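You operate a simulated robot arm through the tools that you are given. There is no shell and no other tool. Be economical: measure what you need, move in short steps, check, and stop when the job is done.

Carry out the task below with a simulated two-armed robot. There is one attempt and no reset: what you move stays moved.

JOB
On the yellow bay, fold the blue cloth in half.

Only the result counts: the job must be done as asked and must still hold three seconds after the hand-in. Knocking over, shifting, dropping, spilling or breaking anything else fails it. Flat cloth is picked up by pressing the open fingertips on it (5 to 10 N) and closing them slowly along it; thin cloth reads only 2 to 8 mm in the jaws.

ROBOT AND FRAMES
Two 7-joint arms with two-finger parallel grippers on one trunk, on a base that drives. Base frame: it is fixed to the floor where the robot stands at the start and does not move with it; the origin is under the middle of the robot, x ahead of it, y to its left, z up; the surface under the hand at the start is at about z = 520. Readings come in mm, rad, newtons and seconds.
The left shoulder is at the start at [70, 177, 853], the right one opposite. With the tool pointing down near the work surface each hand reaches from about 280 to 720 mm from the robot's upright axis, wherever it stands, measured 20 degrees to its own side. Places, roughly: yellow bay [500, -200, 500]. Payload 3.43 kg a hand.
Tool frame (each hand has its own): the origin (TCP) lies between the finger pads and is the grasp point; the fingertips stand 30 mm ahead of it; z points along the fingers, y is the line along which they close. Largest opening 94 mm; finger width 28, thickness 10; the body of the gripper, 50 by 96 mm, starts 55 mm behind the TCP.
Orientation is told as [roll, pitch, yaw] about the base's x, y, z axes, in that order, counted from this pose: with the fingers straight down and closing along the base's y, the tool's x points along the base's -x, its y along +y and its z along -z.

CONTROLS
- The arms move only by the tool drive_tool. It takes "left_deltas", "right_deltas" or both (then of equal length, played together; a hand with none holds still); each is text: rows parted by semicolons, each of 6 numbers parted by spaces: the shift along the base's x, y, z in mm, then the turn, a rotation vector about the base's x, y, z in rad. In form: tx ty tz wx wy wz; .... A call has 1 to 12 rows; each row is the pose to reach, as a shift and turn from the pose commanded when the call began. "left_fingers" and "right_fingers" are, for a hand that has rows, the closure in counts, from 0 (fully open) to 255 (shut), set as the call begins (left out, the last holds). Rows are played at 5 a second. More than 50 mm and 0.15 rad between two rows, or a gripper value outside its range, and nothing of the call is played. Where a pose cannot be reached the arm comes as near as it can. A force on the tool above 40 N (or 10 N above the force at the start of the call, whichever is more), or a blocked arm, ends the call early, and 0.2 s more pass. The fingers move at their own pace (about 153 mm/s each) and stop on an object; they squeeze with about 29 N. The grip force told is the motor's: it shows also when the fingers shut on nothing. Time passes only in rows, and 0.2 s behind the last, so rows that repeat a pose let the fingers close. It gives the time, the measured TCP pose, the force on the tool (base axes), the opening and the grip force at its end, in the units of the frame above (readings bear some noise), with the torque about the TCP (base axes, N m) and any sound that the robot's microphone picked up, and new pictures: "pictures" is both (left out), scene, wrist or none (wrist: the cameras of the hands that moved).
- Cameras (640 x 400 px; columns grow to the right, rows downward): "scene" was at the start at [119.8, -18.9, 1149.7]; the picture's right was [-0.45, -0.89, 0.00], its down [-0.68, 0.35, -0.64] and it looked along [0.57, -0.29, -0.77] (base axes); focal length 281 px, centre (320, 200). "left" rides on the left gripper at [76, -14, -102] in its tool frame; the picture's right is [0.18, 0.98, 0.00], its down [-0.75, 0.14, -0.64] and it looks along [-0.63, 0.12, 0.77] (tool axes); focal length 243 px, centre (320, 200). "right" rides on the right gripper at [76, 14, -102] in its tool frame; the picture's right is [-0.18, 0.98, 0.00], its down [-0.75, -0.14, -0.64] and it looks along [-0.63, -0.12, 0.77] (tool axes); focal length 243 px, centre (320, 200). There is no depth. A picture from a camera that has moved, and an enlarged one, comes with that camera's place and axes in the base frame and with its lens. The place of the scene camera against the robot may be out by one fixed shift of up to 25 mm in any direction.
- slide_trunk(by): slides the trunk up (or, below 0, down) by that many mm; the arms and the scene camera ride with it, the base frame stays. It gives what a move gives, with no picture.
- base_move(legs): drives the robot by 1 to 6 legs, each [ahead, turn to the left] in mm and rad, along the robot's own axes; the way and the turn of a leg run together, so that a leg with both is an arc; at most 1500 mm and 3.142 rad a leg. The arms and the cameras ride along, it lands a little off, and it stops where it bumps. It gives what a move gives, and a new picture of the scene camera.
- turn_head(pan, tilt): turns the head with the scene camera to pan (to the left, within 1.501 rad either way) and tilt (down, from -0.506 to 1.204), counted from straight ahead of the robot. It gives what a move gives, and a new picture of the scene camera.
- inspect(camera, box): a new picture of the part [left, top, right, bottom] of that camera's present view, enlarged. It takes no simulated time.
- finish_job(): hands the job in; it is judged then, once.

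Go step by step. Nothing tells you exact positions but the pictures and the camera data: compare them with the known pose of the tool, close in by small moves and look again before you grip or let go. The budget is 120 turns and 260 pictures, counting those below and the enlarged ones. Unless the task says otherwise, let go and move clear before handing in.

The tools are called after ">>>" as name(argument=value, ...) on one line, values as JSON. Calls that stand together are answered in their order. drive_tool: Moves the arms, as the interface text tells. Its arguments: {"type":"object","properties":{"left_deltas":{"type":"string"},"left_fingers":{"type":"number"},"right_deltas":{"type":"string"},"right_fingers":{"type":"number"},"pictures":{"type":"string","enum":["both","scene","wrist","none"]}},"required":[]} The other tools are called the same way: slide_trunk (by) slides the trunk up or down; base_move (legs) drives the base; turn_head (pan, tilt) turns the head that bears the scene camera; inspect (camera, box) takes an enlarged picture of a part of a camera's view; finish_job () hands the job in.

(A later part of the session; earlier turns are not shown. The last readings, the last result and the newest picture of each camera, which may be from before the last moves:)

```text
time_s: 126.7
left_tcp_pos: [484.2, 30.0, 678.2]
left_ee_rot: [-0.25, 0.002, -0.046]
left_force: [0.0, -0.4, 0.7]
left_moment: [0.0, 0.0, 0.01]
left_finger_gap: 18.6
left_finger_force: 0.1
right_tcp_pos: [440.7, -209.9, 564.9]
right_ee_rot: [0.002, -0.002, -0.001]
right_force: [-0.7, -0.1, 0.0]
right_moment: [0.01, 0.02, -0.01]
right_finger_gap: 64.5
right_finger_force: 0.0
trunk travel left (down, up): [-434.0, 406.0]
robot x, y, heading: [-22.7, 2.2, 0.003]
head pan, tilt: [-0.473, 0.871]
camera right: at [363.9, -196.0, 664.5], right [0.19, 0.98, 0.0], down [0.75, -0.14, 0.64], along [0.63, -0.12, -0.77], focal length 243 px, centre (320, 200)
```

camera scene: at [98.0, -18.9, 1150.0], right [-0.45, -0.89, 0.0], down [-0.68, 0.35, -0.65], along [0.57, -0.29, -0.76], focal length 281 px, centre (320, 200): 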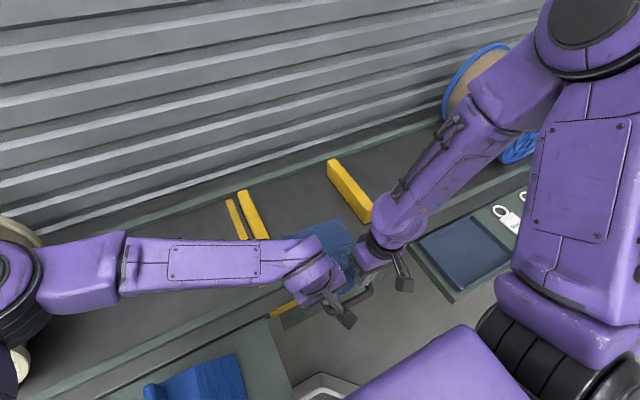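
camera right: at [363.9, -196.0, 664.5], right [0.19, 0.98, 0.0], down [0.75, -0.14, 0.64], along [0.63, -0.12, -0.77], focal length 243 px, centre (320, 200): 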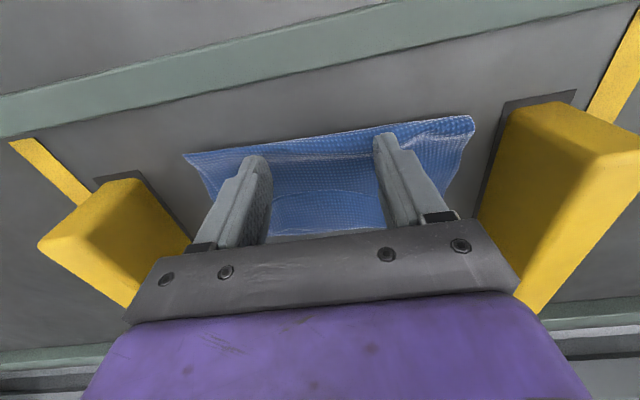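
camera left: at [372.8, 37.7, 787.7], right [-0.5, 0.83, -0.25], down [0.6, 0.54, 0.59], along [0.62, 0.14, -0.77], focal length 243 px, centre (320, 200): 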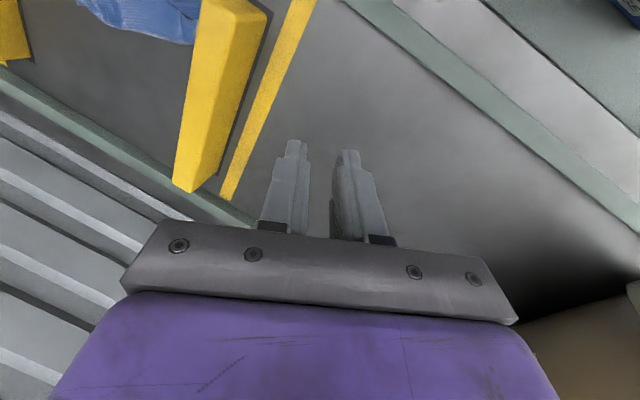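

>>> drive_tool(right_deltas="6 0 -5 0 0 0;10 0 -9.5 0 0 0;20 0 -9.5 0 0 0;30 0 -9.5 0 0 0;40 0 -9.5 0 0 0;50 0 -9.5 0 0 0;60 0 -9.5 0 0 0;70 0 -9.5 0 0 0;80 0 -9.5 0 0 0;90 0 -9.5 0 0 0;100 0 -9.5 0 0 0;108 0 -9.5 0 0 0", pictures="wrist")

>>> inspect(camera="scene", box=[250, 168, 370, 268])

```text
time_s: 129.3
left_tcp_pos: [483.9, 30.6, 678.6]
left_ee_rot: [-0.25, 0.003, -0.044]
left_force: [-0.1, -0.6, 1.0]
left_moment: [0.01, 0.01, 0.02]
left_finger_gap: 18.3
left_finger_force: 0.1
right_tcp_pos: [547.3, -211.3, 553.9]
right_ee_rot: [0.004, -0.001, -0.002]
right_force: [-0.1, 0.2, 0.5]
right_moment: [0.04, 0.0, 0.0]
right_finger_gap: 64.4
right_finger_force: 0.2
trunk travel left (down, up): [-434.0, 406.0]
robot x, y, heading: [-21.1, 3.4, -0.0]
head pan, tilt: [-0.473, 0.871]
camera right: at [470.9, -196.3, 654.5], right [0.19, 0.98, 0.0], down [0.75, -0.14, 0.64], along [0.63, -0.12, -0.77], focal length 243 px, centre (320, 200)
```

right: 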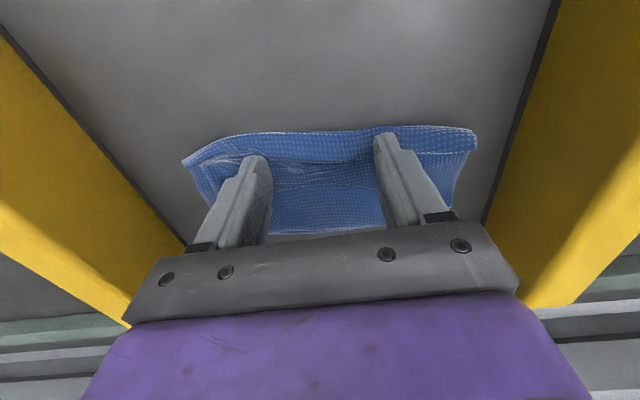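

```text
4.00 times, centred on (310, 218) of scene
camera zoom: at [99.7, -18.8, 1149.8], right [-0.45, -0.89, 0.0], down [-0.68, 0.35, -0.64], along [0.57, -0.29, -0.77], focal length 1122 px, centre (360, 128)
```

zoom: 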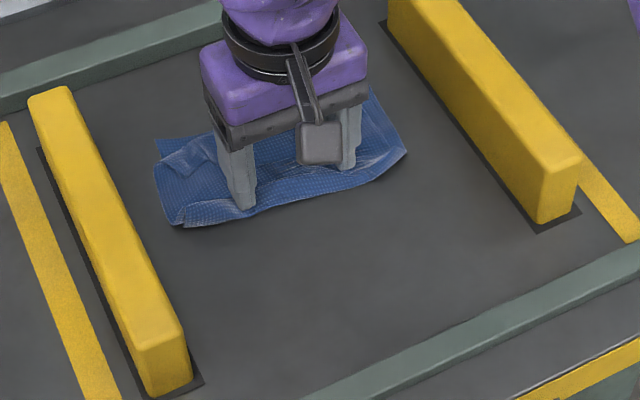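

The fingers caught the hump at the fold and pushed the whole cloth forward. I'll lift off and see what shape it is in.

>>> drive_tool(right_deltas="0 0 30 0 0 0;0 0 70 0 0 0;-40 -15 95 0 0 0;-80 -35 115 0 0 0;-120 -60 125 0 0 0;-160 -85 130 0 0 0;-200 -110 130 0 0 0", pictures="none")

>>> inspect(camera="scene", box=[270, 158, 370, 242])

```text
time_s: 130.9
left_tcp_pos: [483.0, 30.4, 678.4]
left_ee_rot: [-0.249, 0.001, -0.046]
left_force: [-0.2, 0.0, -0.8]
left_moment: [-0.03, -0.02, -0.03]
left_finger_gap: 18.3
left_finger_force: 0.1
right_tcp_pos: [345.6, -319.1, 683.6]
right_ee_rot: [0.003, -0.006, -0.001]
right_force: [-0.4, -0.2, -0.1]
right_moment: [0.03, 0.0, 0.01]
right_finger_gap: 64.6
right_finger_force: 0.0
trunk travel left (down, up): [-434.0, 406.0]
robot x, y, heading: [-22.2, 3.2, 0.004]
head pan, tilt: [-0.473, 0.871]
```

```text
4.76 times, centred on (320, 200) of scene
camera zoom: at [98.6, -19.3, 1149.9], right [-0.45, -0.89, 0.0], down [-0.68, 0.35, -0.64], along [0.57, -0.29, -0.76], focal length 1336 px, centre (320, 200)
```

zoom: 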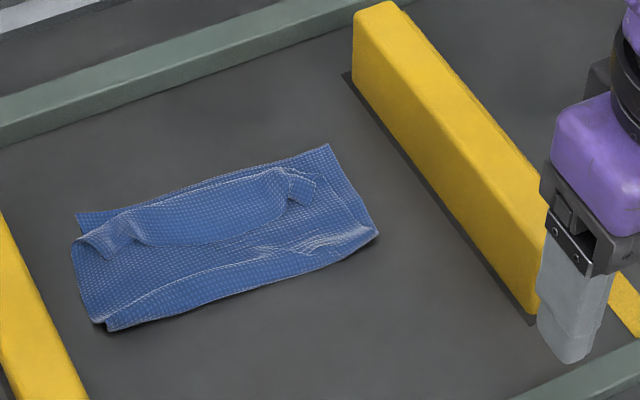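

The cloth survived intact, now in the middle of the bay: far edge (628,-140)–(607,-301), fold at x ≈ 531. I'll drive the base forward 40 mm so the left hand can pin the fold while the right hand wipes the flap forward.

>>> base_move(legs=[[42, 0]])

>>> drive_tool(left_deltas="3 -28 0 0 0 0;5 -56 0 0 0 0;8 -84 -15 0 0 0;10 -112 -35 0 0 0;12 -140 -55 0 0 0;12 -165 -80 0 0 0;12 -165 -90 0 0 0;12 -165 -90 0 0 0", right_deltas="30 13 0 0 0 0;60 26 0 0 0 0;92 40 -10 0 0 0;124 54 -25 0 0 0;156 68 -45 0 0 0;182 87 -70 0 0 0;182 87 -95 0 0 0;182 87 -100 0 0 0", left_fingers=255, right_fingers=146, pictures="wrist")

```text
time_s: 131.8
left_tcp_pos: [525.9, 29.2, 677.2]
left_ee_rot: [-0.251, 0.005, -0.045]
left_force: [-0.4, 0.2, -0.1]
left_moment: [0.02, 0.01, 0.0]
left_finger_gap: 18.3
left_finger_force: 0.0
right_tcp_pos: [389.4, -320.0, 683.0]
right_ee_rot: [0.0, -0.001, -0.003]
right_force: [0.7, -0.5, -0.1]
right_moment: [0.0, 0.0, -0.02]
right_finger_gap: 64.5
right_finger_force: 0.2
trunk travel left (down, up): [-434.0, 406.0]
robot x, y, heading: [18.9, -2.6, -0.001]
head pan, tilt: [-0.473, 0.871]
camera scene: at [143.3, -18.9, 1149.6], right [-0.46, -0.89, 0.0], down [-0.68, 0.35, -0.64], along [0.57, -0.29, -0.77], focal length 281 px, centre (320, 200)
```

scene: 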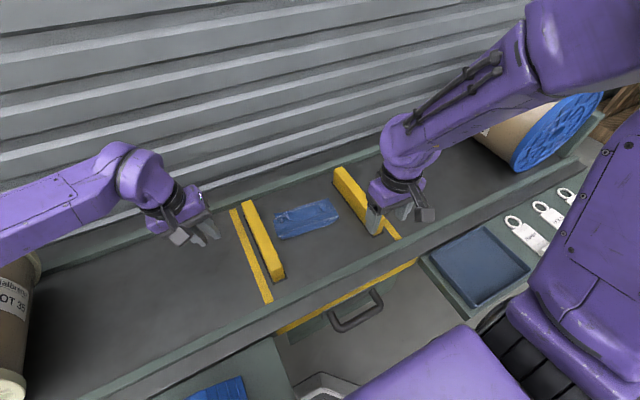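

```text
time_s: 133.6
left_tcp_pos: [536.9, -136.3, 586.8]
left_ee_rot: [-0.249, 0.001, -0.046]
left_force: [-0.3, 0.1, 0.6]
left_moment: [-0.01, 0.0, 0.02]
left_finger_gap: 0.0
left_finger_force: 28.9
right_tcp_pos: [570.8, -233.7, 585.3]
right_ee_rot: [0.002, -0.002, -0.004]
right_force: [-0.9, -0.3, -0.4]
right_moment: [0.0, -0.01, -0.04]
right_finger_gap: 39.9
right_finger_force: 0.1
trunk travel left (down, up): [-434.0, 406.0]
robot x, y, heading: [20.6, -1.1, 0.002]
head pan, tilt: [-0.473, 0.871]
camera right: at [494.1, -218.1, 686.8], right [0.19, 0.98, 0.0], down [0.75, -0.14, 0.64], along [0.63, -0.12, -0.77], focal length 243 px, centre (320, 200)
camera left: at [461.4, -119.6, 690.7], right [-0.14, 0.96, -0.24], down [0.77, 0.26, 0.59], along [0.63, -0.1, -0.77], focal length 243 px, centre (320, 200)
```

right: 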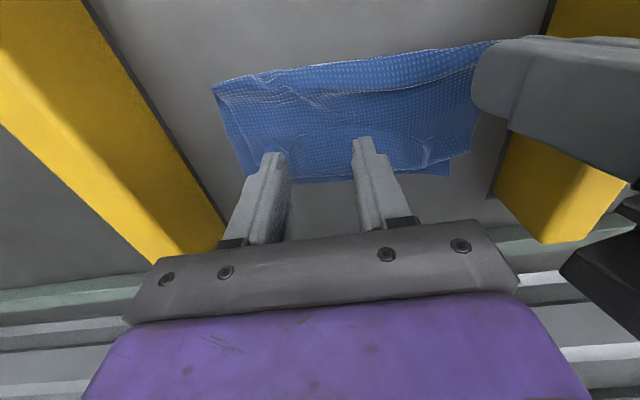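
left: 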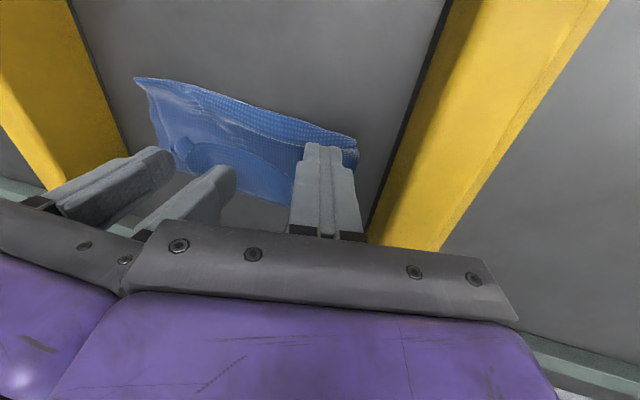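

The left fingers line up over the fold and the right over the flap. I'll lower the left to pin the fold first, with the right just above the flap.

>>> drive_tool(left_deltas="0 0 -10 0 0 0;0 0 -20 0 0 0;0 0 -27 0 0 0;0 0 -30 0 0 0;0 0 -30 0 0 0", right_deltas="0 0 -8 0 0 0;0 0 -16 0 0 0;0 0 -23 0 0 0;0 0 -26 0 0 0;0 0 -26 0 0 0", pictures="none")

>>> drive_tool(left_deltas="0 0 -1.5 0 0 0;0 0 -3 0 0 0;0 0 -3 0 0 0", right_deltas="0 0 -2 0 0 0;0 0 -4 0 0 0;0 0 -4 0 0 0", pictures="none")

```text
time_s: 134.8
left_tcp_pos: [537.4, -135.7, 557.9]
left_ee_rot: [-0.25, 0.001, -0.044]
left_force: [-0.4, -0.2, -0.1]
left_moment: [-0.04, 0.04, 0.02]
left_finger_gap: 0.0
left_finger_force: 29.3
right_tcp_pos: [569.7, -232.0, 559.0]
right_ee_rot: [0.0, -0.004, -0.003]
right_force: [-0.5, -0.2, -1.0]
right_moment: [-0.02, 0.02, 0.03]
right_finger_gap: 40.1
right_finger_force: 0.0
trunk travel left (down, up): [-434.0, 406.0]
robot x, y, heading: [23.3, -0.0, -0.0]
head pan, tilt: [-0.473, 0.871]
```

```text
time_s: 135.6
left_tcp_pos: [537.3, -135.8, 555.4]
left_ee_rot: [-0.251, 0.002, -0.045]
left_force: [0.9, 0.6, 0.4]
left_moment: [0.0, -0.02, 0.0]
left_finger_gap: 0.2
left_finger_force: 29.4
right_tcp_pos: [571.5, -233.4, 555.6]
right_ee_rot: [0.002, -0.004, -0.003]
right_force: [-0.6, -0.1, 2.0]
right_moment: [-0.07, -0.04, 0.0]
right_finger_gap: 40.3
right_finger_force: 0.6
trunk travel left (down, up): [-434.0, 406.0]
robot x, y, heading: [17.9, -1.6, 0.002]
head pan, tilt: [-0.473, 0.871]
```

The right is touching lightly (2 N). The left needs a bit more.

>>> drive_tool(left_deltas="0 0 -1.5 0 0 0;0 0 -3 0 0 0;0 0 -3 0 0 0", pictures="none")

```text
time_s: 136.4
left_tcp_pos: [537.2, -134.2, 554.0]
left_ee_rot: [-0.25, -0.001, -0.047]
left_force: [0.5, -0.4, 7.6]
left_moment: [-0.07, -0.06, 0.02]
left_finger_gap: 0.0
left_finger_force: 29.3
right_tcp_pos: [570.4, -233.1, 554.9]
right_ee_rot: [0.001, -0.003, -0.005]
right_force: [-0.4, -0.8, 0.6]
right_moment: [-0.05, 0.01, 0.03]
right_finger_gap: 40.0
right_finger_force: 0.1
trunk travel left (down, up): [-434.0, 406.0]
robot x, y, heading: [23.5, 2.3, 0.001]
head pan, tilt: [-0.473, 0.871]
```

Left pins the fold at 8 N. Now I'll press the right a little more and wipe forward 75 mm.

>>> drive_tool(left_deltas="0 0 -0.5 0 0 0;0 0 -0.5 0 0 0;0 0 -0.5 0 0 0;0 0 -0.5 0 0 0;0 0 -0.5 0 0 0;0 0 -0.5 0 0 0;0 0 -0.5 0 0 0;0 0 -0.5 0 0 0;0 0 -0.5 0 0 0;0 0 -0.5 0 0 0;0 0 -0.5 0 0 0", right_deltas="0 0 -0.6 0 0 0;7 0 -0.6 0 0 0;14 0 -0.6 0 0 0;21 0 -0.6 0 0 0;28 0 -0.6 0 0 0;35 0 -0.6 0 0 0;43 0 -0.6 0 0 0;51 0 -0.6 0 0 0;59 0 -0.6 0 0 0;67 0 -0.6 0 0 0;75 0 -0.6 0 0 0", pictures="wrist")

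>>> inspect(camera="scene", box=[250, 158, 370, 258])

```text
time_s: 138.8
left_tcp_pos: [537.0, -134.5, 553.8]
left_ee_rot: [-0.249, 0.0, -0.046]
left_force: [3.4, -1.3, 19.7]
left_moment: [-0.05, -0.15, -0.01]
left_finger_gap: 0.0
left_finger_force: 29.5
right_tcp_pos: [644.8, -231.5, 554.6]
right_ee_rot: [0.002, -0.007, -0.002]
right_force: [-1.1, 1.0, 1.0]
right_moment: [0.0, 0.07, -0.05]
right_finger_gap: 39.8
right_finger_force: 0.1
trunk travel left (down, up): [-434.0, 406.0]
robot x, y, heading: [21.7, -0.7, 0.003]
head pan, tilt: [-0.473, 0.871]
camera right: at [568.1, -218.0, 655.5], right [0.19, 0.98, 0.0], down [0.75, -0.14, 0.65], along [0.63, -0.12, -0.76], focal length 243 px, centre (320, 200)
camera left: at [460.2, -119.6, 656.5], right [-0.14, 0.96, -0.24], down [0.77, 0.26, 0.59], along [0.63, -0.1, -0.77], focal length 243 px, centre (320, 200)
```

right: 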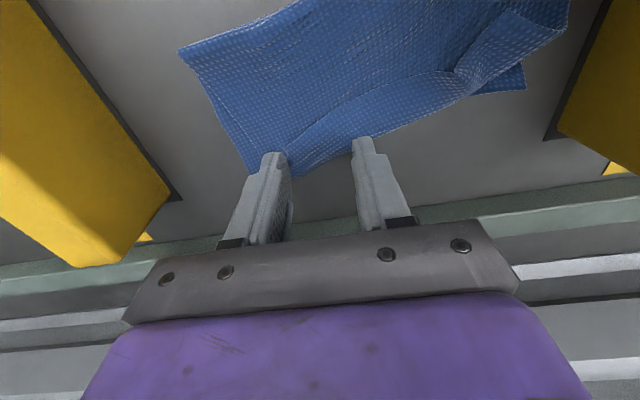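
left: 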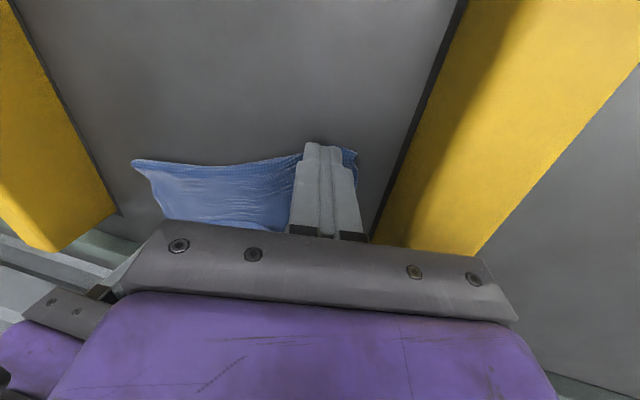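

```text
4.00 times, centred on (310, 208) of scene
camera zoom: at [139.4, -18.3, 1150.1], right [-0.46, -0.89, 0.0], down [-0.68, 0.35, -0.65], along [0.58, -0.29, -0.76], focal length 1122 px, centre (360, 168)
```

zoom: 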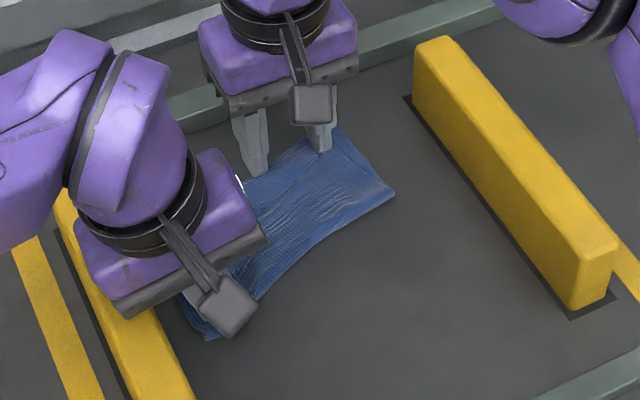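

The right half of the flap has unrolled, with the cloth swinging slightly about the pin. I'll lift both hands clear and look.

>>> drive_tool(left_deltas="0 0 30 0 0 0;0 25 60 0 0 0;0 65 85 0 0 0;0 105 100 0 0 0;0 140 110 0 0 0;0 165 115 0 0 0", right_deltas="0 0 30 0 0 0;-20 -15 65 0 0 0;-60 -30 90 0 0 0;-100 -50 110 0 0 0;-140 -70 125 0 0 0;-180 -90 130 0 0 0", pictures="none")

>>> inspect(camera="scene", box=[260, 158, 360, 242])

```text
time_s: 140.2
left_tcp_pos: [536.9, 29.2, 666.5]
left_ee_rot: [-0.249, 0.003, -0.046]
left_force: [-0.2, -0.4, -0.7]
left_moment: [-0.01, 0.0, 0.0]
left_finger_gap: 0.1
left_finger_force: 29.0
right_tcp_pos: [465.5, -321.2, 685.1]
right_ee_rot: [0.002, -0.004, -0.002]
right_force: [-0.4, -0.7, -0.4]
right_moment: [0.0, -0.04, 0.0]
right_finger_gap: 40.1
right_finger_force: 0.1
trunk travel left (down, up): [-434.0, 406.0]
robot x, y, heading: [23.0, -0.5, -0.002]
head pan, tilt: [-0.473, 0.871]
```

```text
4.76 times, centred on (310, 200) of scene
camera zoom: at [140.4, -18.7, 1150.0], right [-0.46, -0.89, 0.0], down [-0.68, 0.35, -0.64], along [0.57, -0.29, -0.76], focal length 1336 px, centre (368, 200)
```

zoom: 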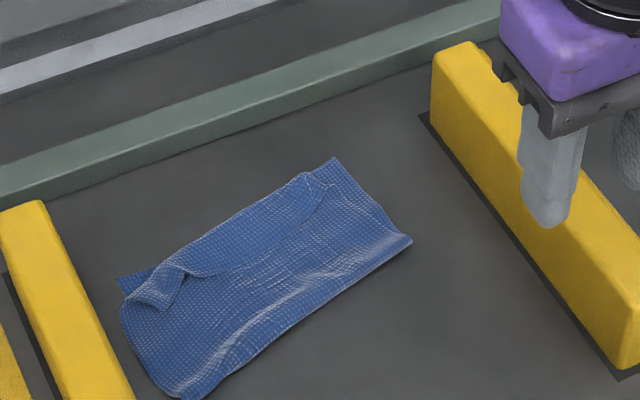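

Good progress: the right end is nearly flat, with only the left half of the flap still turned back. I'll repeat the wipe there, pinning the left end of the fold.

>>> drive_tool(left_deltas="0 -28 0 0 0 0;0 -56 0 0 0 0;0 -84 -15 0 0 0;0 -112 -35 0 0 0;0 -140 -55 0 0 0;0 -161 -80 0 0 0;0 -161 -105 0 0 0;0 -161 -110 0 0 0;0 -161 -111 0 0 0", right_deltas="22 24 0 0 0 0;44 48 0 0 0 0;66 72 -15 0 0 0;88 96 -35 0 0 0;110 120 -55 0 0 0;130 143 -80 0 0 0;147 161 -100 0 0 0;147 161 -120 0 0 0;147 161 -126 0 0 0", right_fingers=185, pictures="none")

>>> inspect(camera="right", box=[160, 60, 480, 260])

```text
time_s: 141.6
left_tcp_pos: [544.5, -116.4, 592.8]
left_ee_rot: [-0.239, 0.004, -0.024]
left_force: [1.0, 3.4, -1.7]
left_moment: [-0.19, 0.11, 0.09]
left_finger_gap: 0.0
left_finger_force: 29.0
right_tcp_pos: [588.5, -196.2, 611.6]
right_ee_rot: [-0.015, 0.001, -0.004]
right_force: [0.6, -2.7, 1.0]
right_moment: [0.26, -0.01, 0.07]
right_finger_gap: 25.7
right_finger_force: 0.0
trunk travel left (down, up): [-434.0, 406.0]
robot x, y, heading: [20.9, 0.3, 0.002]
head pan, tilt: [-0.473, 0.871]
stopped in row 6 (right hand): the force on the tool passed its limit at 62 N (the readings are from after the stop); the commanded pose is now the measured one
```

```text
2.00 times, centred on (320, 160) of right
camera zoom: at [512.6, -180.6, 712.9], right [0.19, 0.98, -0.01], down [0.75, -0.13, 0.64], along [0.63, -0.13, -0.77], focal length 485 px, centre (320, 280)
```

zoom: 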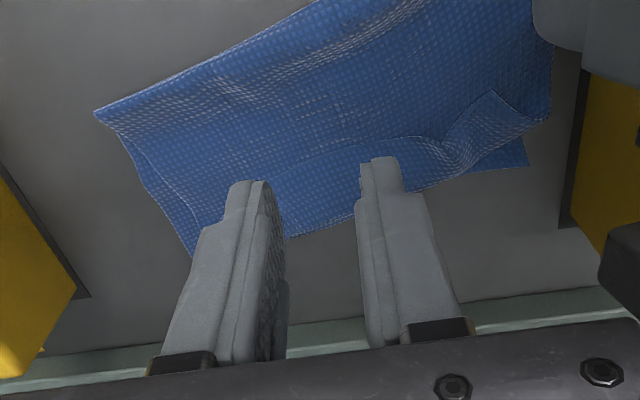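

The two hands touched and the motion stopped safely; the cloth is unharmed. I'll withdraw the left hand fully and use the right hand alone, hovering over the remaining left crease of the flap at about (606,-151).

>>> drive_tool(left_deltas="0 20 20 0 0 0;0 55 45 0 0 0;0 95 70 0 0 0;0 135 80 0 0 0;0 170 85 0 0 0;0 190 85 0 0 0;0 190 85 0 0 0", right_deltas="0 0 0 0 0 0;0 0 0 0 0 0;0 0 0 0 0 0;8 15 -5 0.005 0 0;14 30 -12 0.01 0 0;18 45 -20 0.015 0 0;18 45 -24 0.015 0 0", right_fingers=200, pictures="none")

>>> inspect(camera="right", box=[190, 60, 450, 222])

```text
time_s: 143.2
left_tcp_pos: [543.9, 74.9, 677.7]
left_ee_rot: [-0.238, 0.004, -0.027]
left_force: [-0.4, -1.0, -0.7]
left_moment: [0.0, -0.03, 0.0]
left_finger_gap: 0.0
left_finger_force: 28.9
right_tcp_pos: [607.3, -150.7, 588.6]
right_ee_rot: [0.001, 0.001, -0.004]
right_force: [0.1, -0.8, -0.1]
right_moment: [-0.02, -0.03, 0.0]
right_finger_gap: 20.5
right_finger_force: 0.0
trunk travel left (down, up): [-434.0, 406.0]
robot x, y, heading: [18.6, -1.9, -0.002]
head pan, tilt: [-0.473, 0.871]
```

```text
2.46 times, centred on (320, 141) of right
camera zoom: at [531.0, -136.7, 689.1], right [0.19, 0.98, 0.0], down [0.75, -0.15, 0.64], along [0.63, -0.12, -0.77], focal length 597 px, centre (320, 345)
```

zoom: 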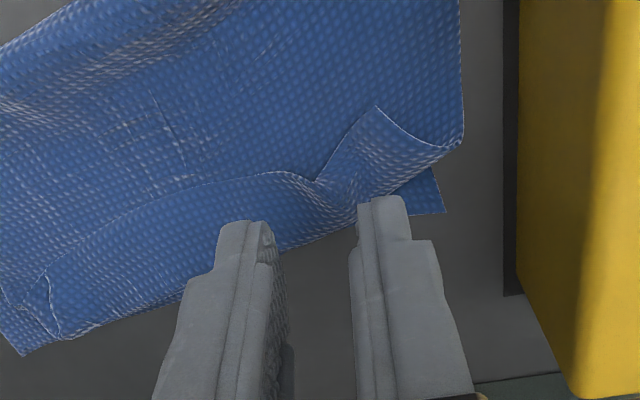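

The crease lies centred; for a small overlap I'll back off 19 mm toward the fold side, descend and pinch.

>>> drive_tool(right_deltas="-10 0 0 0 0 0;-19 0 -10 0 0 0;-19 0 -20 0 0 0;-19 0 -28 0 0 0;-19 0 -31 0 0 0;-19 0 -31 0 0 0", pictures="none")

>>> inspect(camera="right", box=[190, 60, 450, 222])

```text
time_s: 144.6
left_tcp_pos: [543.9, 74.3, 677.5]
left_ee_rot: [-0.239, 0.003, -0.026]
left_force: [0.0, 0.2, -0.3]
left_moment: [0.0, 0.01, 0.02]
left_finger_gap: 0.2
left_finger_force: 29.1
right_tcp_pos: [586.7, -152.5, 557.0]
right_ee_rot: [0.002, 0.003, -0.004]
right_force: [-0.7, 0.3, -0.5]
right_moment: [-0.01, -0.04, 0.01]
right_finger_gap: 20.0
right_finger_force: 0.1
trunk travel left (down, up): [-434.0, 406.0]
robot x, y, heading: [25.8, -2.1, 0.001]
head pan, tilt: [-0.473, 0.871]
```

```text
2.46 times, centred on (320, 141) of right
camera zoom: at [511.5, -137.5, 657.9], right [0.19, 0.98, 0.0], down [0.75, -0.15, 0.64], along [0.63, -0.12, -0.77], focal length 597 px, centre (320, 345)
```

zoom: 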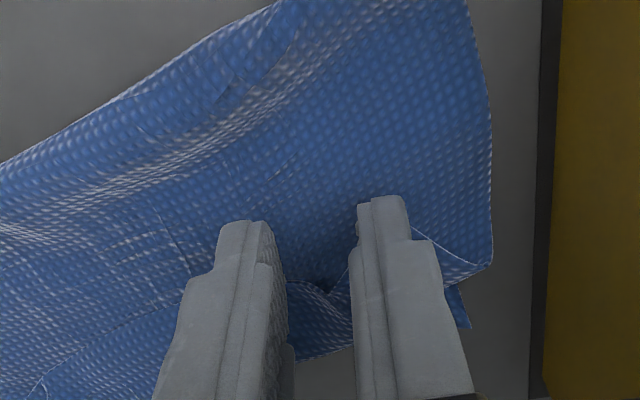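

>>> drive_tool(right_deltas="0 0 -1 0 0 0;0 0 -1 0 0 0", right_fingers=228, pictures="none")

>>> drive_tool(right_deltas="0 0 0 0 0 0;0 0 0 0 0 0;0 0 6 0 0 0;2 0 14 0 0 0", right_fingers=255, pictures="none")

>>> inspect(camera="right", box=[190, 60, 450, 222])

```text
time_s: 145.2
left_tcp_pos: [544.6, 74.4, 678.2]
left_ee_rot: [-0.241, 0.002, -0.026]
left_force: [0.8, 0.6, 0.7]
left_moment: [-0.01, 0.0, -0.01]
left_finger_gap: 0.0
left_finger_force: 29.3
right_tcp_pos: [587.1, -152.1, 556.2]
right_ee_rot: [0.002, 0.002, -0.003]
right_force: [0.0, 0.4, -0.4]
right_moment: [0.02, 0.0, -0.03]
right_finger_gap: 9.9
right_finger_force: 0.0
trunk travel left (down, up): [-434.0, 406.0]
robot x, y, heading: [22.0, -2.0, 0.002]
head pan, tilt: [-0.473, 0.871]
```

```text
time_s: 146.2
left_tcp_pos: [544.0, 75.1, 679.3]
left_ee_rot: [-0.238, 0.003, -0.025]
left_force: [-0.2, 0.4, -0.7]
left_moment: [0.04, 0.02, 0.01]
left_finger_gap: 0.1
left_finger_force: 29.0
right_tcp_pos: [589.7, -151.7, 569.7]
right_ee_rot: [0.0, 0.001, -0.003]
right_force: [0.1, -0.5, -0.3]
right_moment: [0.01, -0.01, -0.01]
right_finger_gap: 1.5
right_finger_force: 29.0
trunk travel left (down, up): [-434.0, 406.0]
robot x, y, heading: [21.3, -3.7, -0.003]
head pan, tilt: [-0.473, 0.871]
```

```text
2.46 times, centred on (320, 141) of right
camera zoom: at [513.7, -137.3, 670.5], right [0.19, 0.98, 0.0], down [0.75, -0.14, 0.64], along [0.63, -0.12, -0.77], focal length 597 px, centre (320, 345)
```

zoom: 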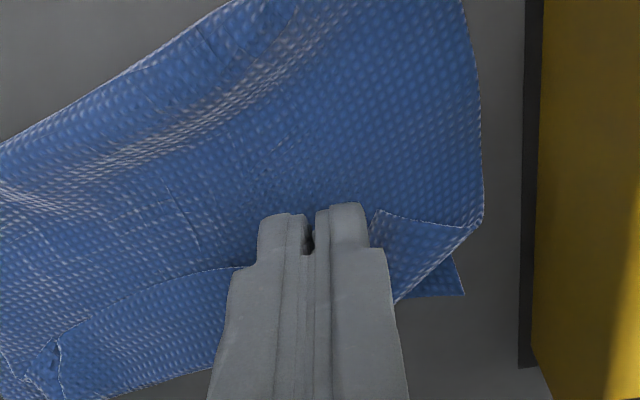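

The crease is held. I'll carry this corner over its bend to just past the far edge, lower it and release.

>>> drive_tool(right_deltas="5 1 6 0 0 0;12 2 12 0 0 0;22 4 16 0 0 0;33 6 14 0 0 0;42 7 6 0 0 0;48 8 -4 0 0 0;50 8 -11 0 0 0;50 8 -11 0 0 0", pictures="none")

>>> drive_tool(right_deltas="0 0 -1 0 0 0;0 0 -1 0 0 0;0 0 10 0 0 0;0 0 40 0 0 0;-30 -15 70 0 0 0;-65 -35 90 0 0 0;-100 -60 105 0 0 0;-135 -90 110 0 0 0;-165 -120 110 0 0 0;-190 -150 110 0 0 0", right_fingers=205, pictures="none")

>>> inspect(camera="scene", box=[260, 158, 360, 242])

```text
time_s: 148.0
left_tcp_pos: [544.8, 74.3, 678.5]
left_ee_rot: [-0.239, 0.001, -0.027]
left_force: [-0.3, -0.9, -1.2]
left_moment: [-0.01, 0.0, -0.01]
left_finger_gap: 0.3
left_finger_force: 28.8
right_tcp_pos: [639.5, -144.5, 558.2]
right_ee_rot: [0.001, 0.001, -0.003]
right_force: [-0.2, 0.2, 0.1]
right_moment: [0.01, -0.02, 0.0]
right_finger_gap: 1.4
right_finger_force: 28.8
trunk travel left (down, up): [-434.0, 406.0]
robot x, y, heading: [20.7, 4.9, 0.001]
head pan, tilt: [-0.473, 0.871]
```

```text
time_s: 150.2
left_tcp_pos: [544.1, 74.4, 679.4]
left_ee_rot: [-0.239, 0.002, -0.026]
left_force: [0.6, -0.2, -0.1]
left_moment: [0.0, -0.01, -0.01]
left_finger_gap: 0.1
left_finger_force: 29.1
right_tcp_pos: [445.8, -292.9, 665.9]
right_ee_rot: [0.002, 0.0, -0.004]
right_force: [0.0, -0.3, 0.7]
right_moment: [0.01, 0.0, -0.01]
right_finger_gap: 18.5
right_finger_force: 0.1
trunk travel left (down, up): [-434.0, 406.0]
robot x, y, heading: [22.3, -1.4, -0.003]
head pan, tilt: [-0.473, 0.871]
```

```text
4.76 times, centred on (310, 200) of scene
camera zoom: at [141.1, -19.5, 1149.8], right [-0.46, -0.89, 0.0], down [-0.68, 0.35, -0.64], along [0.57, -0.29, -0.76], focal length 1336 px, centre (368, 200)
```

zoom: 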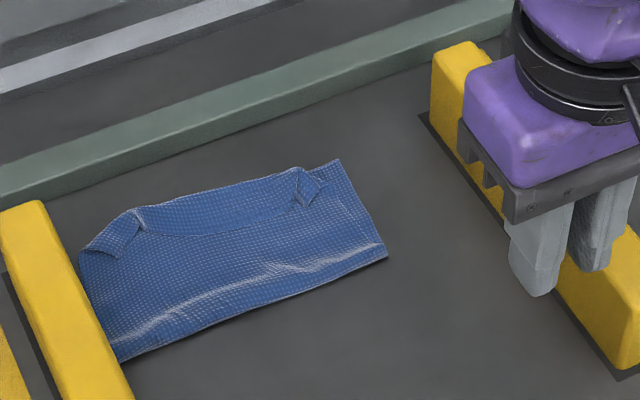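

The flap is now small (about 14 mm at left, 24 mm at right, 28 mm in the middle), and the cloth lies square in the bay. I'll hover the right hand over the right crease to unroll that side too.

>>> drive_tool(right_deltas="30 10 0 0 0 0;65 20 -10 0 0 0;100 32 -25 0 0 0;135 45 -50 0 0 0;165 57 -70 0 0 0;170 59 -78 0 0 0;170 59 -78 0 0 0", right_fingers=200, pictures="none")

>>> inspect(camera="right", box=[160, 40, 480, 240])

```text
time_s: 151.8
left_tcp_pos: [544.1, 74.9, 678.5]
left_ee_rot: [-0.24, 0.004, -0.027]
left_force: [-0.3, 0.2, 0.0]
left_moment: [0.0, 0.0, 0.0]
left_finger_gap: 0.0
left_finger_force: 28.5
right_tcp_pos: [618.6, -236.8, 588.8]
right_ee_rot: [0.001, 0.004, -0.003]
right_force: [-0.3, -0.4, -1.0]
right_moment: [0.04, 0.0, 0.0]
right_finger_gap: 20.1
right_finger_force: 0.1
trunk travel left (down, up): [-434.0, 406.0]
robot x, y, heading: [23.2, 1.6, 0.002]
head pan, tilt: [-0.473, 0.871]
```

```text
2.00 times, centred on (320, 140) of right
camera zoom: at [543.1, -221.1, 690.6], right [0.19, 0.98, 0.0], down [0.75, -0.15, 0.64], along [0.63, -0.12, -0.77], focal length 485 px, centre (320, 320)
```

zoom: 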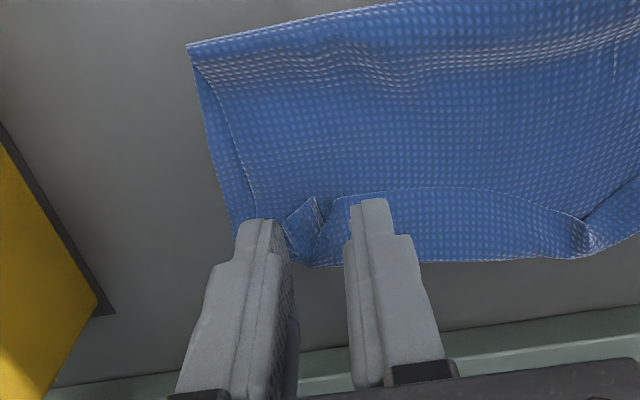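

The right crease is centred. I'll pinch it with a small overlap, carry it forward until that side is fully unrolled, and release.

>>> drive_tool(right_deltas="-10 0 -8 0 0 0;-10 0 -20 0 0 0;-10 0 -29 0 0 0;-10 0 -32 0 0 0;-10 0 -32 0 0 0", pictures="none")

>>> drive_tool(right_deltas="0 0 0 0 0 0;0 0 0 0 0 0;0 0 0 0 0 0", right_fingers=255, pictures="none")

>>> drive_tool(right_deltas="2 0 8 0 0 0;8 0 18 0 0 0;18 0 24 0 0 0;28 0 24 0 0 0;38 0 18 0 0 0;46 0 8 0 0 0;52 0 -1 0 0 0;52 0 -1 0 0 0", pictures="none")

>>> inspect(camera="right", box=[160, 40, 480, 240])

```text
time_s: 153.0
left_tcp_pos: [544.1, 74.0, 676.7]
left_ee_rot: [-0.239, 0.004, -0.028]
left_force: [-0.6, -0.4, -0.2]
left_moment: [-0.02, 0.0, -0.01]
left_finger_gap: 0.0
left_finger_force: 29.2
right_tcp_pos: [608.9, -234.8, 558.9]
right_ee_rot: [0.002, 0.002, -0.004]
right_force: [0.5, -0.6, -0.6]
right_moment: [-0.01, 0.02, 0.0]
right_finger_gap: 20.1
right_finger_force: 0.0
trunk travel left (down, up): [-434.0, 406.0]
robot x, y, heading: [19.3, 3.2, -0.001]
head pan, tilt: [-0.473, 0.871]
```

```text
time_s: 153.8
left_tcp_pos: [543.8, 74.0, 678.0]
left_ee_rot: [-0.239, 0.003, -0.026]
left_force: [-0.3, -0.5, -0.6]
left_moment: [0.02, -0.01, 0.0]
left_finger_gap: 0.0
left_finger_force: 28.7
right_tcp_pos: [609.0, -234.9, 557.3]
right_ee_rot: [0.0, 0.002, -0.003]
right_force: [0.8, 0.2, 0.9]
right_moment: [0.0, 0.02, -0.01]
right_finger_gap: 0.1
right_finger_force: 28.4
trunk travel left (down, up): [-434.0, 406.0]
robot x, y, heading: [21.0, -4.5, 0.002]
head pan, tilt: [-0.473, 0.871]
```

```text
time_s: 155.6
left_tcp_pos: [544.5, 74.3, 677.9]
left_ee_rot: [-0.24, 0.003, -0.027]
left_force: [-0.4, -0.2, 0.0]
left_moment: [-0.03, 0.0, 0.01]
left_finger_gap: 0.1
left_finger_force: 29.2
right_tcp_pos: [660.9, -233.9, 558.6]
right_ee_rot: [0.002, 0.0, -0.004]
right_force: [-0.4, -0.2, 0.4]
right_moment: [-0.03, -0.01, -0.02]
right_finger_gap: 0.0
right_finger_force: 29.2
trunk travel left (down, up): [-434.0, 406.0]
robot x, y, heading: [23.2, -2.4, -0.003]
head pan, tilt: [-0.473, 0.871]
```

```text
2.00 times, centred on (320, 140) of right
camera zoom: at [585.6, -219.2, 659.5], right [0.19, 0.98, 0.0], down [0.75, -0.15, 0.64], along [0.63, -0.12, -0.77], focal length 485 px, centre (320, 320)
```

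zoom: 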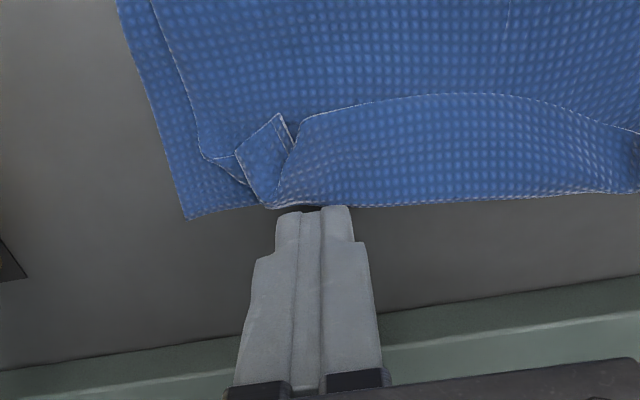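

The pinch missed, but the view is clear: a strip about 25 mm wide is still turned back. I'll wipe it instead, with the right fingers spread across both creases, pressing lightly on the flap and drawing it forward.

>>> drive_tool(right_deltas="0 0 20 0 0 0;-15 20 25 0 0 0;-29 44 25 0 0 0;-29 44 25 0 0 0;-29 44 10 0 0 0;-29 44 2 0 0 0;-29 44 -2.5 0 0 0;-29 44 -2.5 0 0 0", right_fingers=65, pictures="none")

>>> drive_tool(right_deltas="0 0 -1 0 0 0;0 0 -1 0 0 0", pictures="none")

```text
time_s: 157.4
left_tcp_pos: [544.3, 74.8, 678.7]
left_ee_rot: [-0.239, 0.0, -0.026]
left_force: [0.5, -0.5, 0.2]
left_moment: [0.0, -0.01, -0.02]
left_finger_gap: 0.0
left_finger_force: 28.9
right_tcp_pos: [631.6, -190.2, 555.0]
right_ee_rot: [0.001, 0.003, -0.004]
right_force: [-0.2, -0.5, 0.9]
right_moment: [-0.02, -0.02, -0.02]
right_finger_gap: 70.2
right_finger_force: 0.1
trunk travel left (down, up): [-434.0, 406.0]
robot x, y, heading: [26.1, -2.1, -0.004]
head pan, tilt: [-0.473, 0.871]
```

```text
time_s: 158.0
left_tcp_pos: [542.3, 74.6, 677.4]
left_ee_rot: [-0.239, 0.002, -0.027]
left_force: [0.0, -0.6, 0.5]
left_moment: [0.01, 0.03, 0.01]
left_finger_gap: 0.0
left_finger_force: 29.0
right_tcp_pos: [632.2, -190.9, 553.3]
right_ee_rot: [0.002, 0.001, -0.005]
right_force: [-0.7, 0.1, 2.2]
right_moment: [-0.06, 0.0, 0.03]
right_finger_gap: 70.0
right_finger_force: 0.0
trunk travel left (down, up): [-434.0, 406.0]
robot x, y, heading: [25.2, 0.8, 0.002]
head pan, tilt: [-0.473, 0.871]
```

Contact is light at about 2 N. Now I'll wipe forward 42 mm, then lift and look.

>>> drive_tool(right_deltas="5 0 -0.3 0 0 0;10 0 -0.3 0 0 0;15 0 -0.3 0 0 0;20 0 -0.3 0 0 0;25 0 -0.3 0 0 0;30 0 -0.3 0 0 0;36 0 -0.3 0 0 0;42 0 -0.3 0 0 0;42 0 15 0 0 0;42 0 45 0 0 0", pictures="none")

>>> drive_tool(right_deltas="-35 -10 20 0 0 0;-75 -25 40 0 0 0;-115 -45 55 0 0 0;-155 -70 65 0 0 0;-190 -100 70 0 0 0", pictures="none")

>>> inspect(camera="scene", box=[260, 158, 360, 242])

```text
time_s: 160.2
left_tcp_pos: [544.3, 74.0, 678.6]
left_ee_rot: [-0.238, 0.003, -0.024]
left_force: [0.8, 0.3, -0.2]
left_moment: [0.03, -0.02, 0.0]
left_finger_gap: 0.2
left_finger_force: 29.5
right_tcp_pos: [673.2, -189.3, 601.1]
right_ee_rot: [0.002, 0.001, -0.003]
right_force: [-0.4, 0.0, 0.5]
right_moment: [0.0, -0.03, -0.01]
right_finger_gap: 70.0
right_finger_force: 0.1
trunk travel left (down, up): [-434.0, 406.0]
robot x, y, heading: [19.4, -2.0, 0.001]
head pan, tilt: [-0.473, 0.871]
```

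```text
time_s: 161.4
left_tcp_pos: [543.7, 74.6, 679.2]
left_ee_rot: [-0.24, 0.001, -0.027]
left_force: [-0.4, 0.3, 0.6]
left_moment: [0.03, -0.05, 0.01]
left_finger_gap: 0.0
left_finger_force: 28.9
right_tcp_pos: [482.3, -291.5, 670.8]
right_ee_rot: [0.004, -0.001, -0.002]
right_force: [-0.3, 0.5, 0.4]
right_moment: [0.0, 0.01, 0.01]
right_finger_gap: 70.0
right_finger_force: 0.1
trunk travel left (down, up): [-434.0, 406.0]
robot x, y, heading: [24.2, 1.1, -0.0]
head pan, tilt: [-0.473, 0.871]
```

```text
4.76 times, centred on (310, 200) of scene
camera zoom: at [140.9, -19.6, 1149.9], right [-0.46, -0.89, 0.0], down [-0.68, 0.35, -0.64], along [0.57, -0.29, -0.76], focal length 1336 px, centre (368, 200)
```

zoom: 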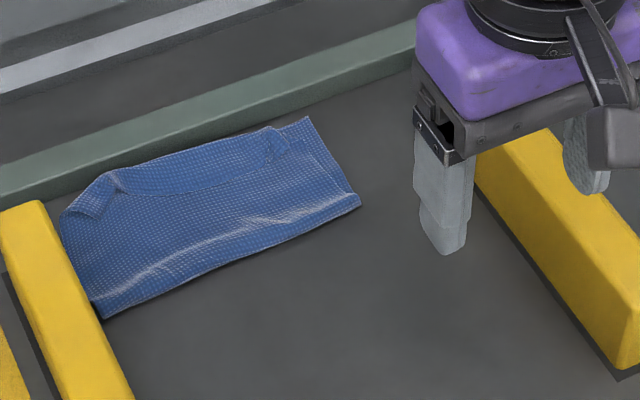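

The whole cloth slid toward the back rail without unrolling, so pinning is essential. I'll press near the fold with spread right fingers and pull the cloth back about 110 mm into the middle of the bay.

>>> drive_tool(right_deltas="30 21 0 0 0 0;60 42 -10 0 0 0;90 63 -30 0 0 0;118 84 -55 0 0 0;146 104 -80 0 0 0;146 104 -105 0 0 0;146 104 -115 0 0 0;146 104 -118 0 0 0;146 104 -118 0 0 0", right_fingers=38, pictures="none")

>>> drive_tool(right_deltas="0 0 -1 0 0 0;0 0 -1.5 0 0 0;0 0 -1.5 0 0 0", pictures="none")

```text
time_s: 163.4
left_tcp_pos: [544.4, 74.5, 678.7]
left_ee_rot: [-0.24, 0.002, -0.026]
left_force: [-0.6, 0.3, 0.0]
left_moment: [-0.01, -0.01, 0.01]
left_finger_gap: 0.2
left_finger_force: 28.6
right_tcp_pos: [629.0, -187.2, 551.8]
right_ee_rot: [0.003, -0.001, -0.003]
right_force: [0.6, -0.8, 1.5]
right_moment: [-0.04, 0.0, 0.01]
right_finger_gap: 79.8
right_finger_force: 0.1
trunk travel left (down, up): [-434.0, 406.0]
robot x, y, heading: [22.2, 0.5, 0.001]
head pan, tilt: [-0.473, 0.871]
```

```text
time_s: 164.2
left_tcp_pos: [542.4, 74.8, 678.8]
left_ee_rot: [-0.239, 0.002, -0.026]
left_force: [0.1, -0.2, 0.9]
left_moment: [0.03, -0.04, -0.04]
left_finger_gap: 0.1
left_finger_force: 28.7
right_tcp_pos: [629.0, -187.0, 551.1]
right_ee_rot: [0.002, -0.003, -0.005]
right_force: [0.6, -1.4, 11.3]
right_moment: [-0.15, -0.04, 0.03]
right_finger_gap: 79.7
right_finger_force: 0.0
trunk travel left (down, up): [-434.0, 406.0]
robot x, y, heading: [20.3, 2.6, 0.0]
head pan, tilt: [-0.473, 0.871]
```

Contact is 11 N. Now I'll pull back 115 mm with a slight shift to the right, then lift and look.

>>> drive_tool(right_deltas="-10 -2 0 0 0 0;-20 -4 0 0 0 0;-30 -6 0 0 0 0;-40 -8 0 0 0 0;-50 -10 0 0 0 0;-60 -12 0 0 0 0;-70 -14 0 0 0 0;-80 -15 0 0 0 0;-90 -16 0 0 0 0;-100 -17 0 0 0 0;-108 -18 0 0 0 0;-115 -18 0 0 0 0", pictures="none")

>>> drive_tool(right_deltas="0 0 30 0 0 0;0 0 70 0 0 0;-25 -25 95 0 0 0;-45 -55 110 0 0 0;-60 -90 115 0 0 0;-70 -120 115 0 0 0", pictures="none")

>>> inspect(camera="scene", box=[270, 178, 370, 262])

```text
time_s: 166.8
left_tcp_pos: [542.1, 75.5, 678.6]
left_ee_rot: [-0.241, -0.001, -0.027]
left_force: [-0.6, 0.2, 0.1]
left_moment: [0.0, 0.0, -0.03]
left_finger_gap: 0.1
left_finger_force: 28.9
right_tcp_pos: [514.4, -203.4, 551.6]
right_ee_rot: [0.002, -0.002, -0.004]
right_force: [2.8, 0.1, 21.2]
right_moment: [-0.11, -0.06, -0.02]
right_finger_gap: 79.8
right_finger_force: 0.1
trunk travel left (down, up): [-434.0, 406.0]
robot x, y, heading: [21.9, -1.1, 0.004]
head pan, tilt: [-0.473, 0.871]
```

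```text
time_s: 168.2
left_tcp_pos: [542.3, 74.7, 678.0]
left_ee_rot: [-0.238, 0.004, -0.025]
left_force: [0.2, -0.1, 1.2]
left_moment: [-0.02, -0.02, -0.06]
left_finger_gap: 0.0
left_finger_force: 28.7
right_tcp_pos: [441.6, -326.1, 667.1]
right_ee_rot: [0.001, 0.002, -0.004]
right_force: [-0.1, -0.5, 0.0]
right_moment: [0.0, 0.05, 0.01]
right_finger_gap: 80.0
right_finger_force: 0.0
trunk travel left (down, up): [-434.0, 406.0]
robot x, y, heading: [26.9, 0.8, -0.0]
head pan, tilt: [-0.473, 0.871]
```

```text
4.76 times, centred on (320, 220) of scene
camera zoom: at [141.5, -19.4, 1149.8], right [-0.46, -0.89, 0.0], down [-0.68, 0.35, -0.64], along [0.57, -0.29, -0.77], focal length 1336 px, centre (320, 105)
```

zoom: 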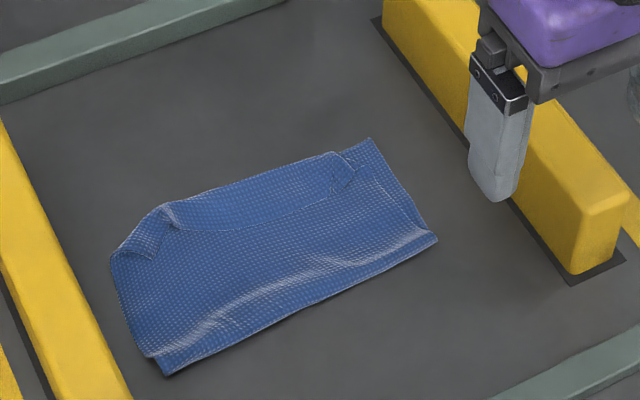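

The cloth is back in the middle of the bay, square and clear of the blocks: fold at x ≈ 483, far edge ≈ 565, flap about 24 mm. I'll pin the left end of the fold with the left hand and set the right fingers lightly on the flap.

>>> drive_tool(left_deltas="-10 -40 0 0 0 0;-20 -80 0 0 0 0;-30 -120 -20 0 0 0;-40 -160 -45 0 0 0;-52 -195 -75 0 0 0;-52 -208 -100 0 0 0;-52 -208 -118 0 0 0;-52 -208 -123 0 0 0;-52 -208 -124.5 0 0 0;-52 -208 -124.5 0 0 0", right_deltas="20 10 0 0 0 0;40 25 0 0 0 0;60 45 -15 0 0 0;80 70 -35 0 0 0;100 95 -60 0 0 0;106 111 -85 0 0 0;106 111 -103 0 0 0;106 111 -109 0 0 0;106 111 -111.5 0 0 0;106 111 -112.5 0 0 0", right_fingers=65, pictures="none")

>>> inspect(camera="right", box=[120, 40, 504, 280])

```text
time_s: 170.4
left_tcp_pos: [491.2, -132.5, 555.2]
left_ee_rot: [-0.241, 0.003, -0.028]
left_force: [0.9, 0.2, -0.2]
left_moment: [0.0, 0.05, -0.03]
left_finger_gap: 0.0
left_finger_force: 29.1
right_tcp_pos: [550.8, -213.4, 554.6]
right_ee_rot: [0.001, 0.001, -0.004]
right_force: [0.2, -0.8, 6.9]
right_moment: [-0.3, -0.04, 0.03]
right_finger_gap: 70.6
right_finger_force: 0.0
trunk travel left (down, up): [-434.0, 406.0]
robot x, y, heading: [23.1, -4.7, -0.002]
head pan, tilt: [-0.473, 0.871]
```

```text
1.67 times, centred on (312, 160) of right
camera zoom: at [474.9, -198.8, 654.8], right [0.19, 0.98, 0.0], down [0.75, -0.14, 0.64], along [0.63, -0.12, -0.77], focal length 404 px, centre (333, 267)
```

zoom: 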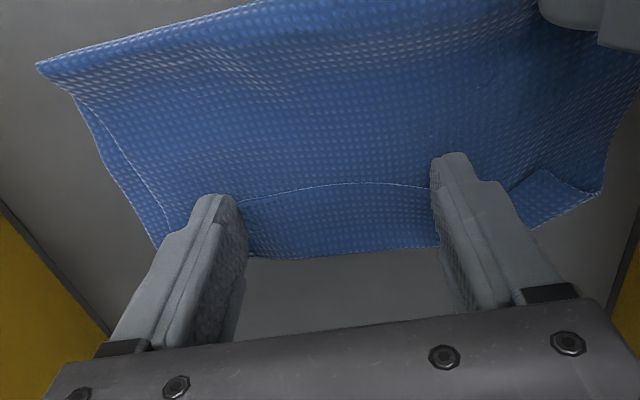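

The right fingers sit on both ends of the flap (7 N). I'll press the left pin down 2.7 mm, then wipe the right forward 50 mm and lift it.

>>> drive_tool(left_deltas="0 0 -1.5 0 0 0;0 0 -2.7 0 0 0;0 0 -2.7 0 0 0", right_deltas="0 0 0.3 0 0 0;0 0 0.3 0 0 0;0 0 0.3 0 0 0", pictures="none")

>>> drive_tool(right_deltas="6 0 0 0 0 0;12 0 0 0 0 0;18 0 0 0 0 0;24 0 0 0 0 0;30 0 0 0 0 0;36 0 0 0 0 0;42 0 0 0 0 0;48 0 0 0 0 0;54 0 0 0 0 0;60 0 0 0 0 0;60 0 20 0 0 0;60 0 50 0 0 0", pictures="none")

>>> inspect(camera="right", box=[60, 0, 580, 325])

```text
time_s: 171.2
left_tcp_pos: [491.1, -132.8, 554.2]
left_ee_rot: [-0.24, -0.001, -0.026]
left_force: [-0.5, 1.0, 13.6]
left_moment: [0.02, -0.06, 0.0]
left_finger_gap: 0.0
left_finger_force: 29.9
right_tcp_pos: [549.5, -213.4, 552.6]
right_ee_rot: [0.001, 0.001, -0.004]
right_force: [1.2, -1.3, 5.1]
right_moment: [-0.22, -0.02, 0.01]
right_finger_gap: 70.1
right_finger_force: 0.2
trunk travel left (down, up): [-434.0, 406.0]
robot x, y, heading: [21.2, -2.3, 0.001]
head pan, tilt: [-0.473, 0.871]
```

```text
time_s: 173.8
left_tcp_pos: [490.2, -133.0, 552.4]
left_ee_rot: [-0.242, 0.001, -0.026]
left_force: [1.5, 1.8, 30.5]
left_moment: [0.09, -0.17, 0.0]
left_finger_gap: 0.0
left_finger_force: 29.2
right_tcp_pos: [607.0, -214.1, 606.0]
right_ee_rot: [0.0, 0.0, -0.001]
right_force: [-0.7, 0.7, -0.1]
right_moment: [-0.03, 0.01, 0.01]
right_finger_gap: 70.1
right_finger_force: 0.1
trunk travel left (down, up): [-434.0, 406.0]
robot x, y, heading: [21.1, -0.3, -0.001]
head pan, tilt: [-0.473, 0.871]
```

```text
1.23 times, centred on (320, 162) of right
camera zoom: at [532.6, -199.8, 707.2], right [0.19, 0.98, 0.0], down [0.75, -0.14, 0.64], along [0.63, -0.12, -0.77], focal length 299 px, centre (320, 246)
```

zoom: 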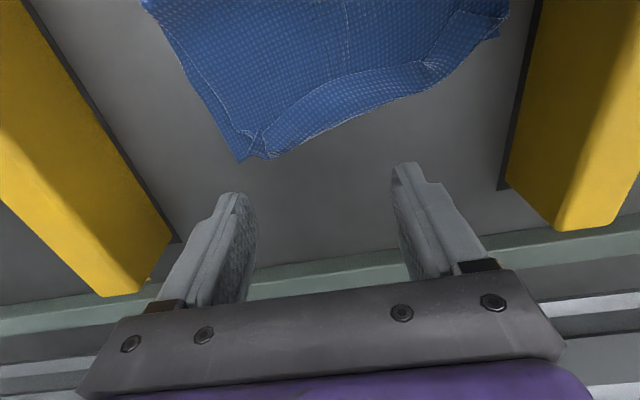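

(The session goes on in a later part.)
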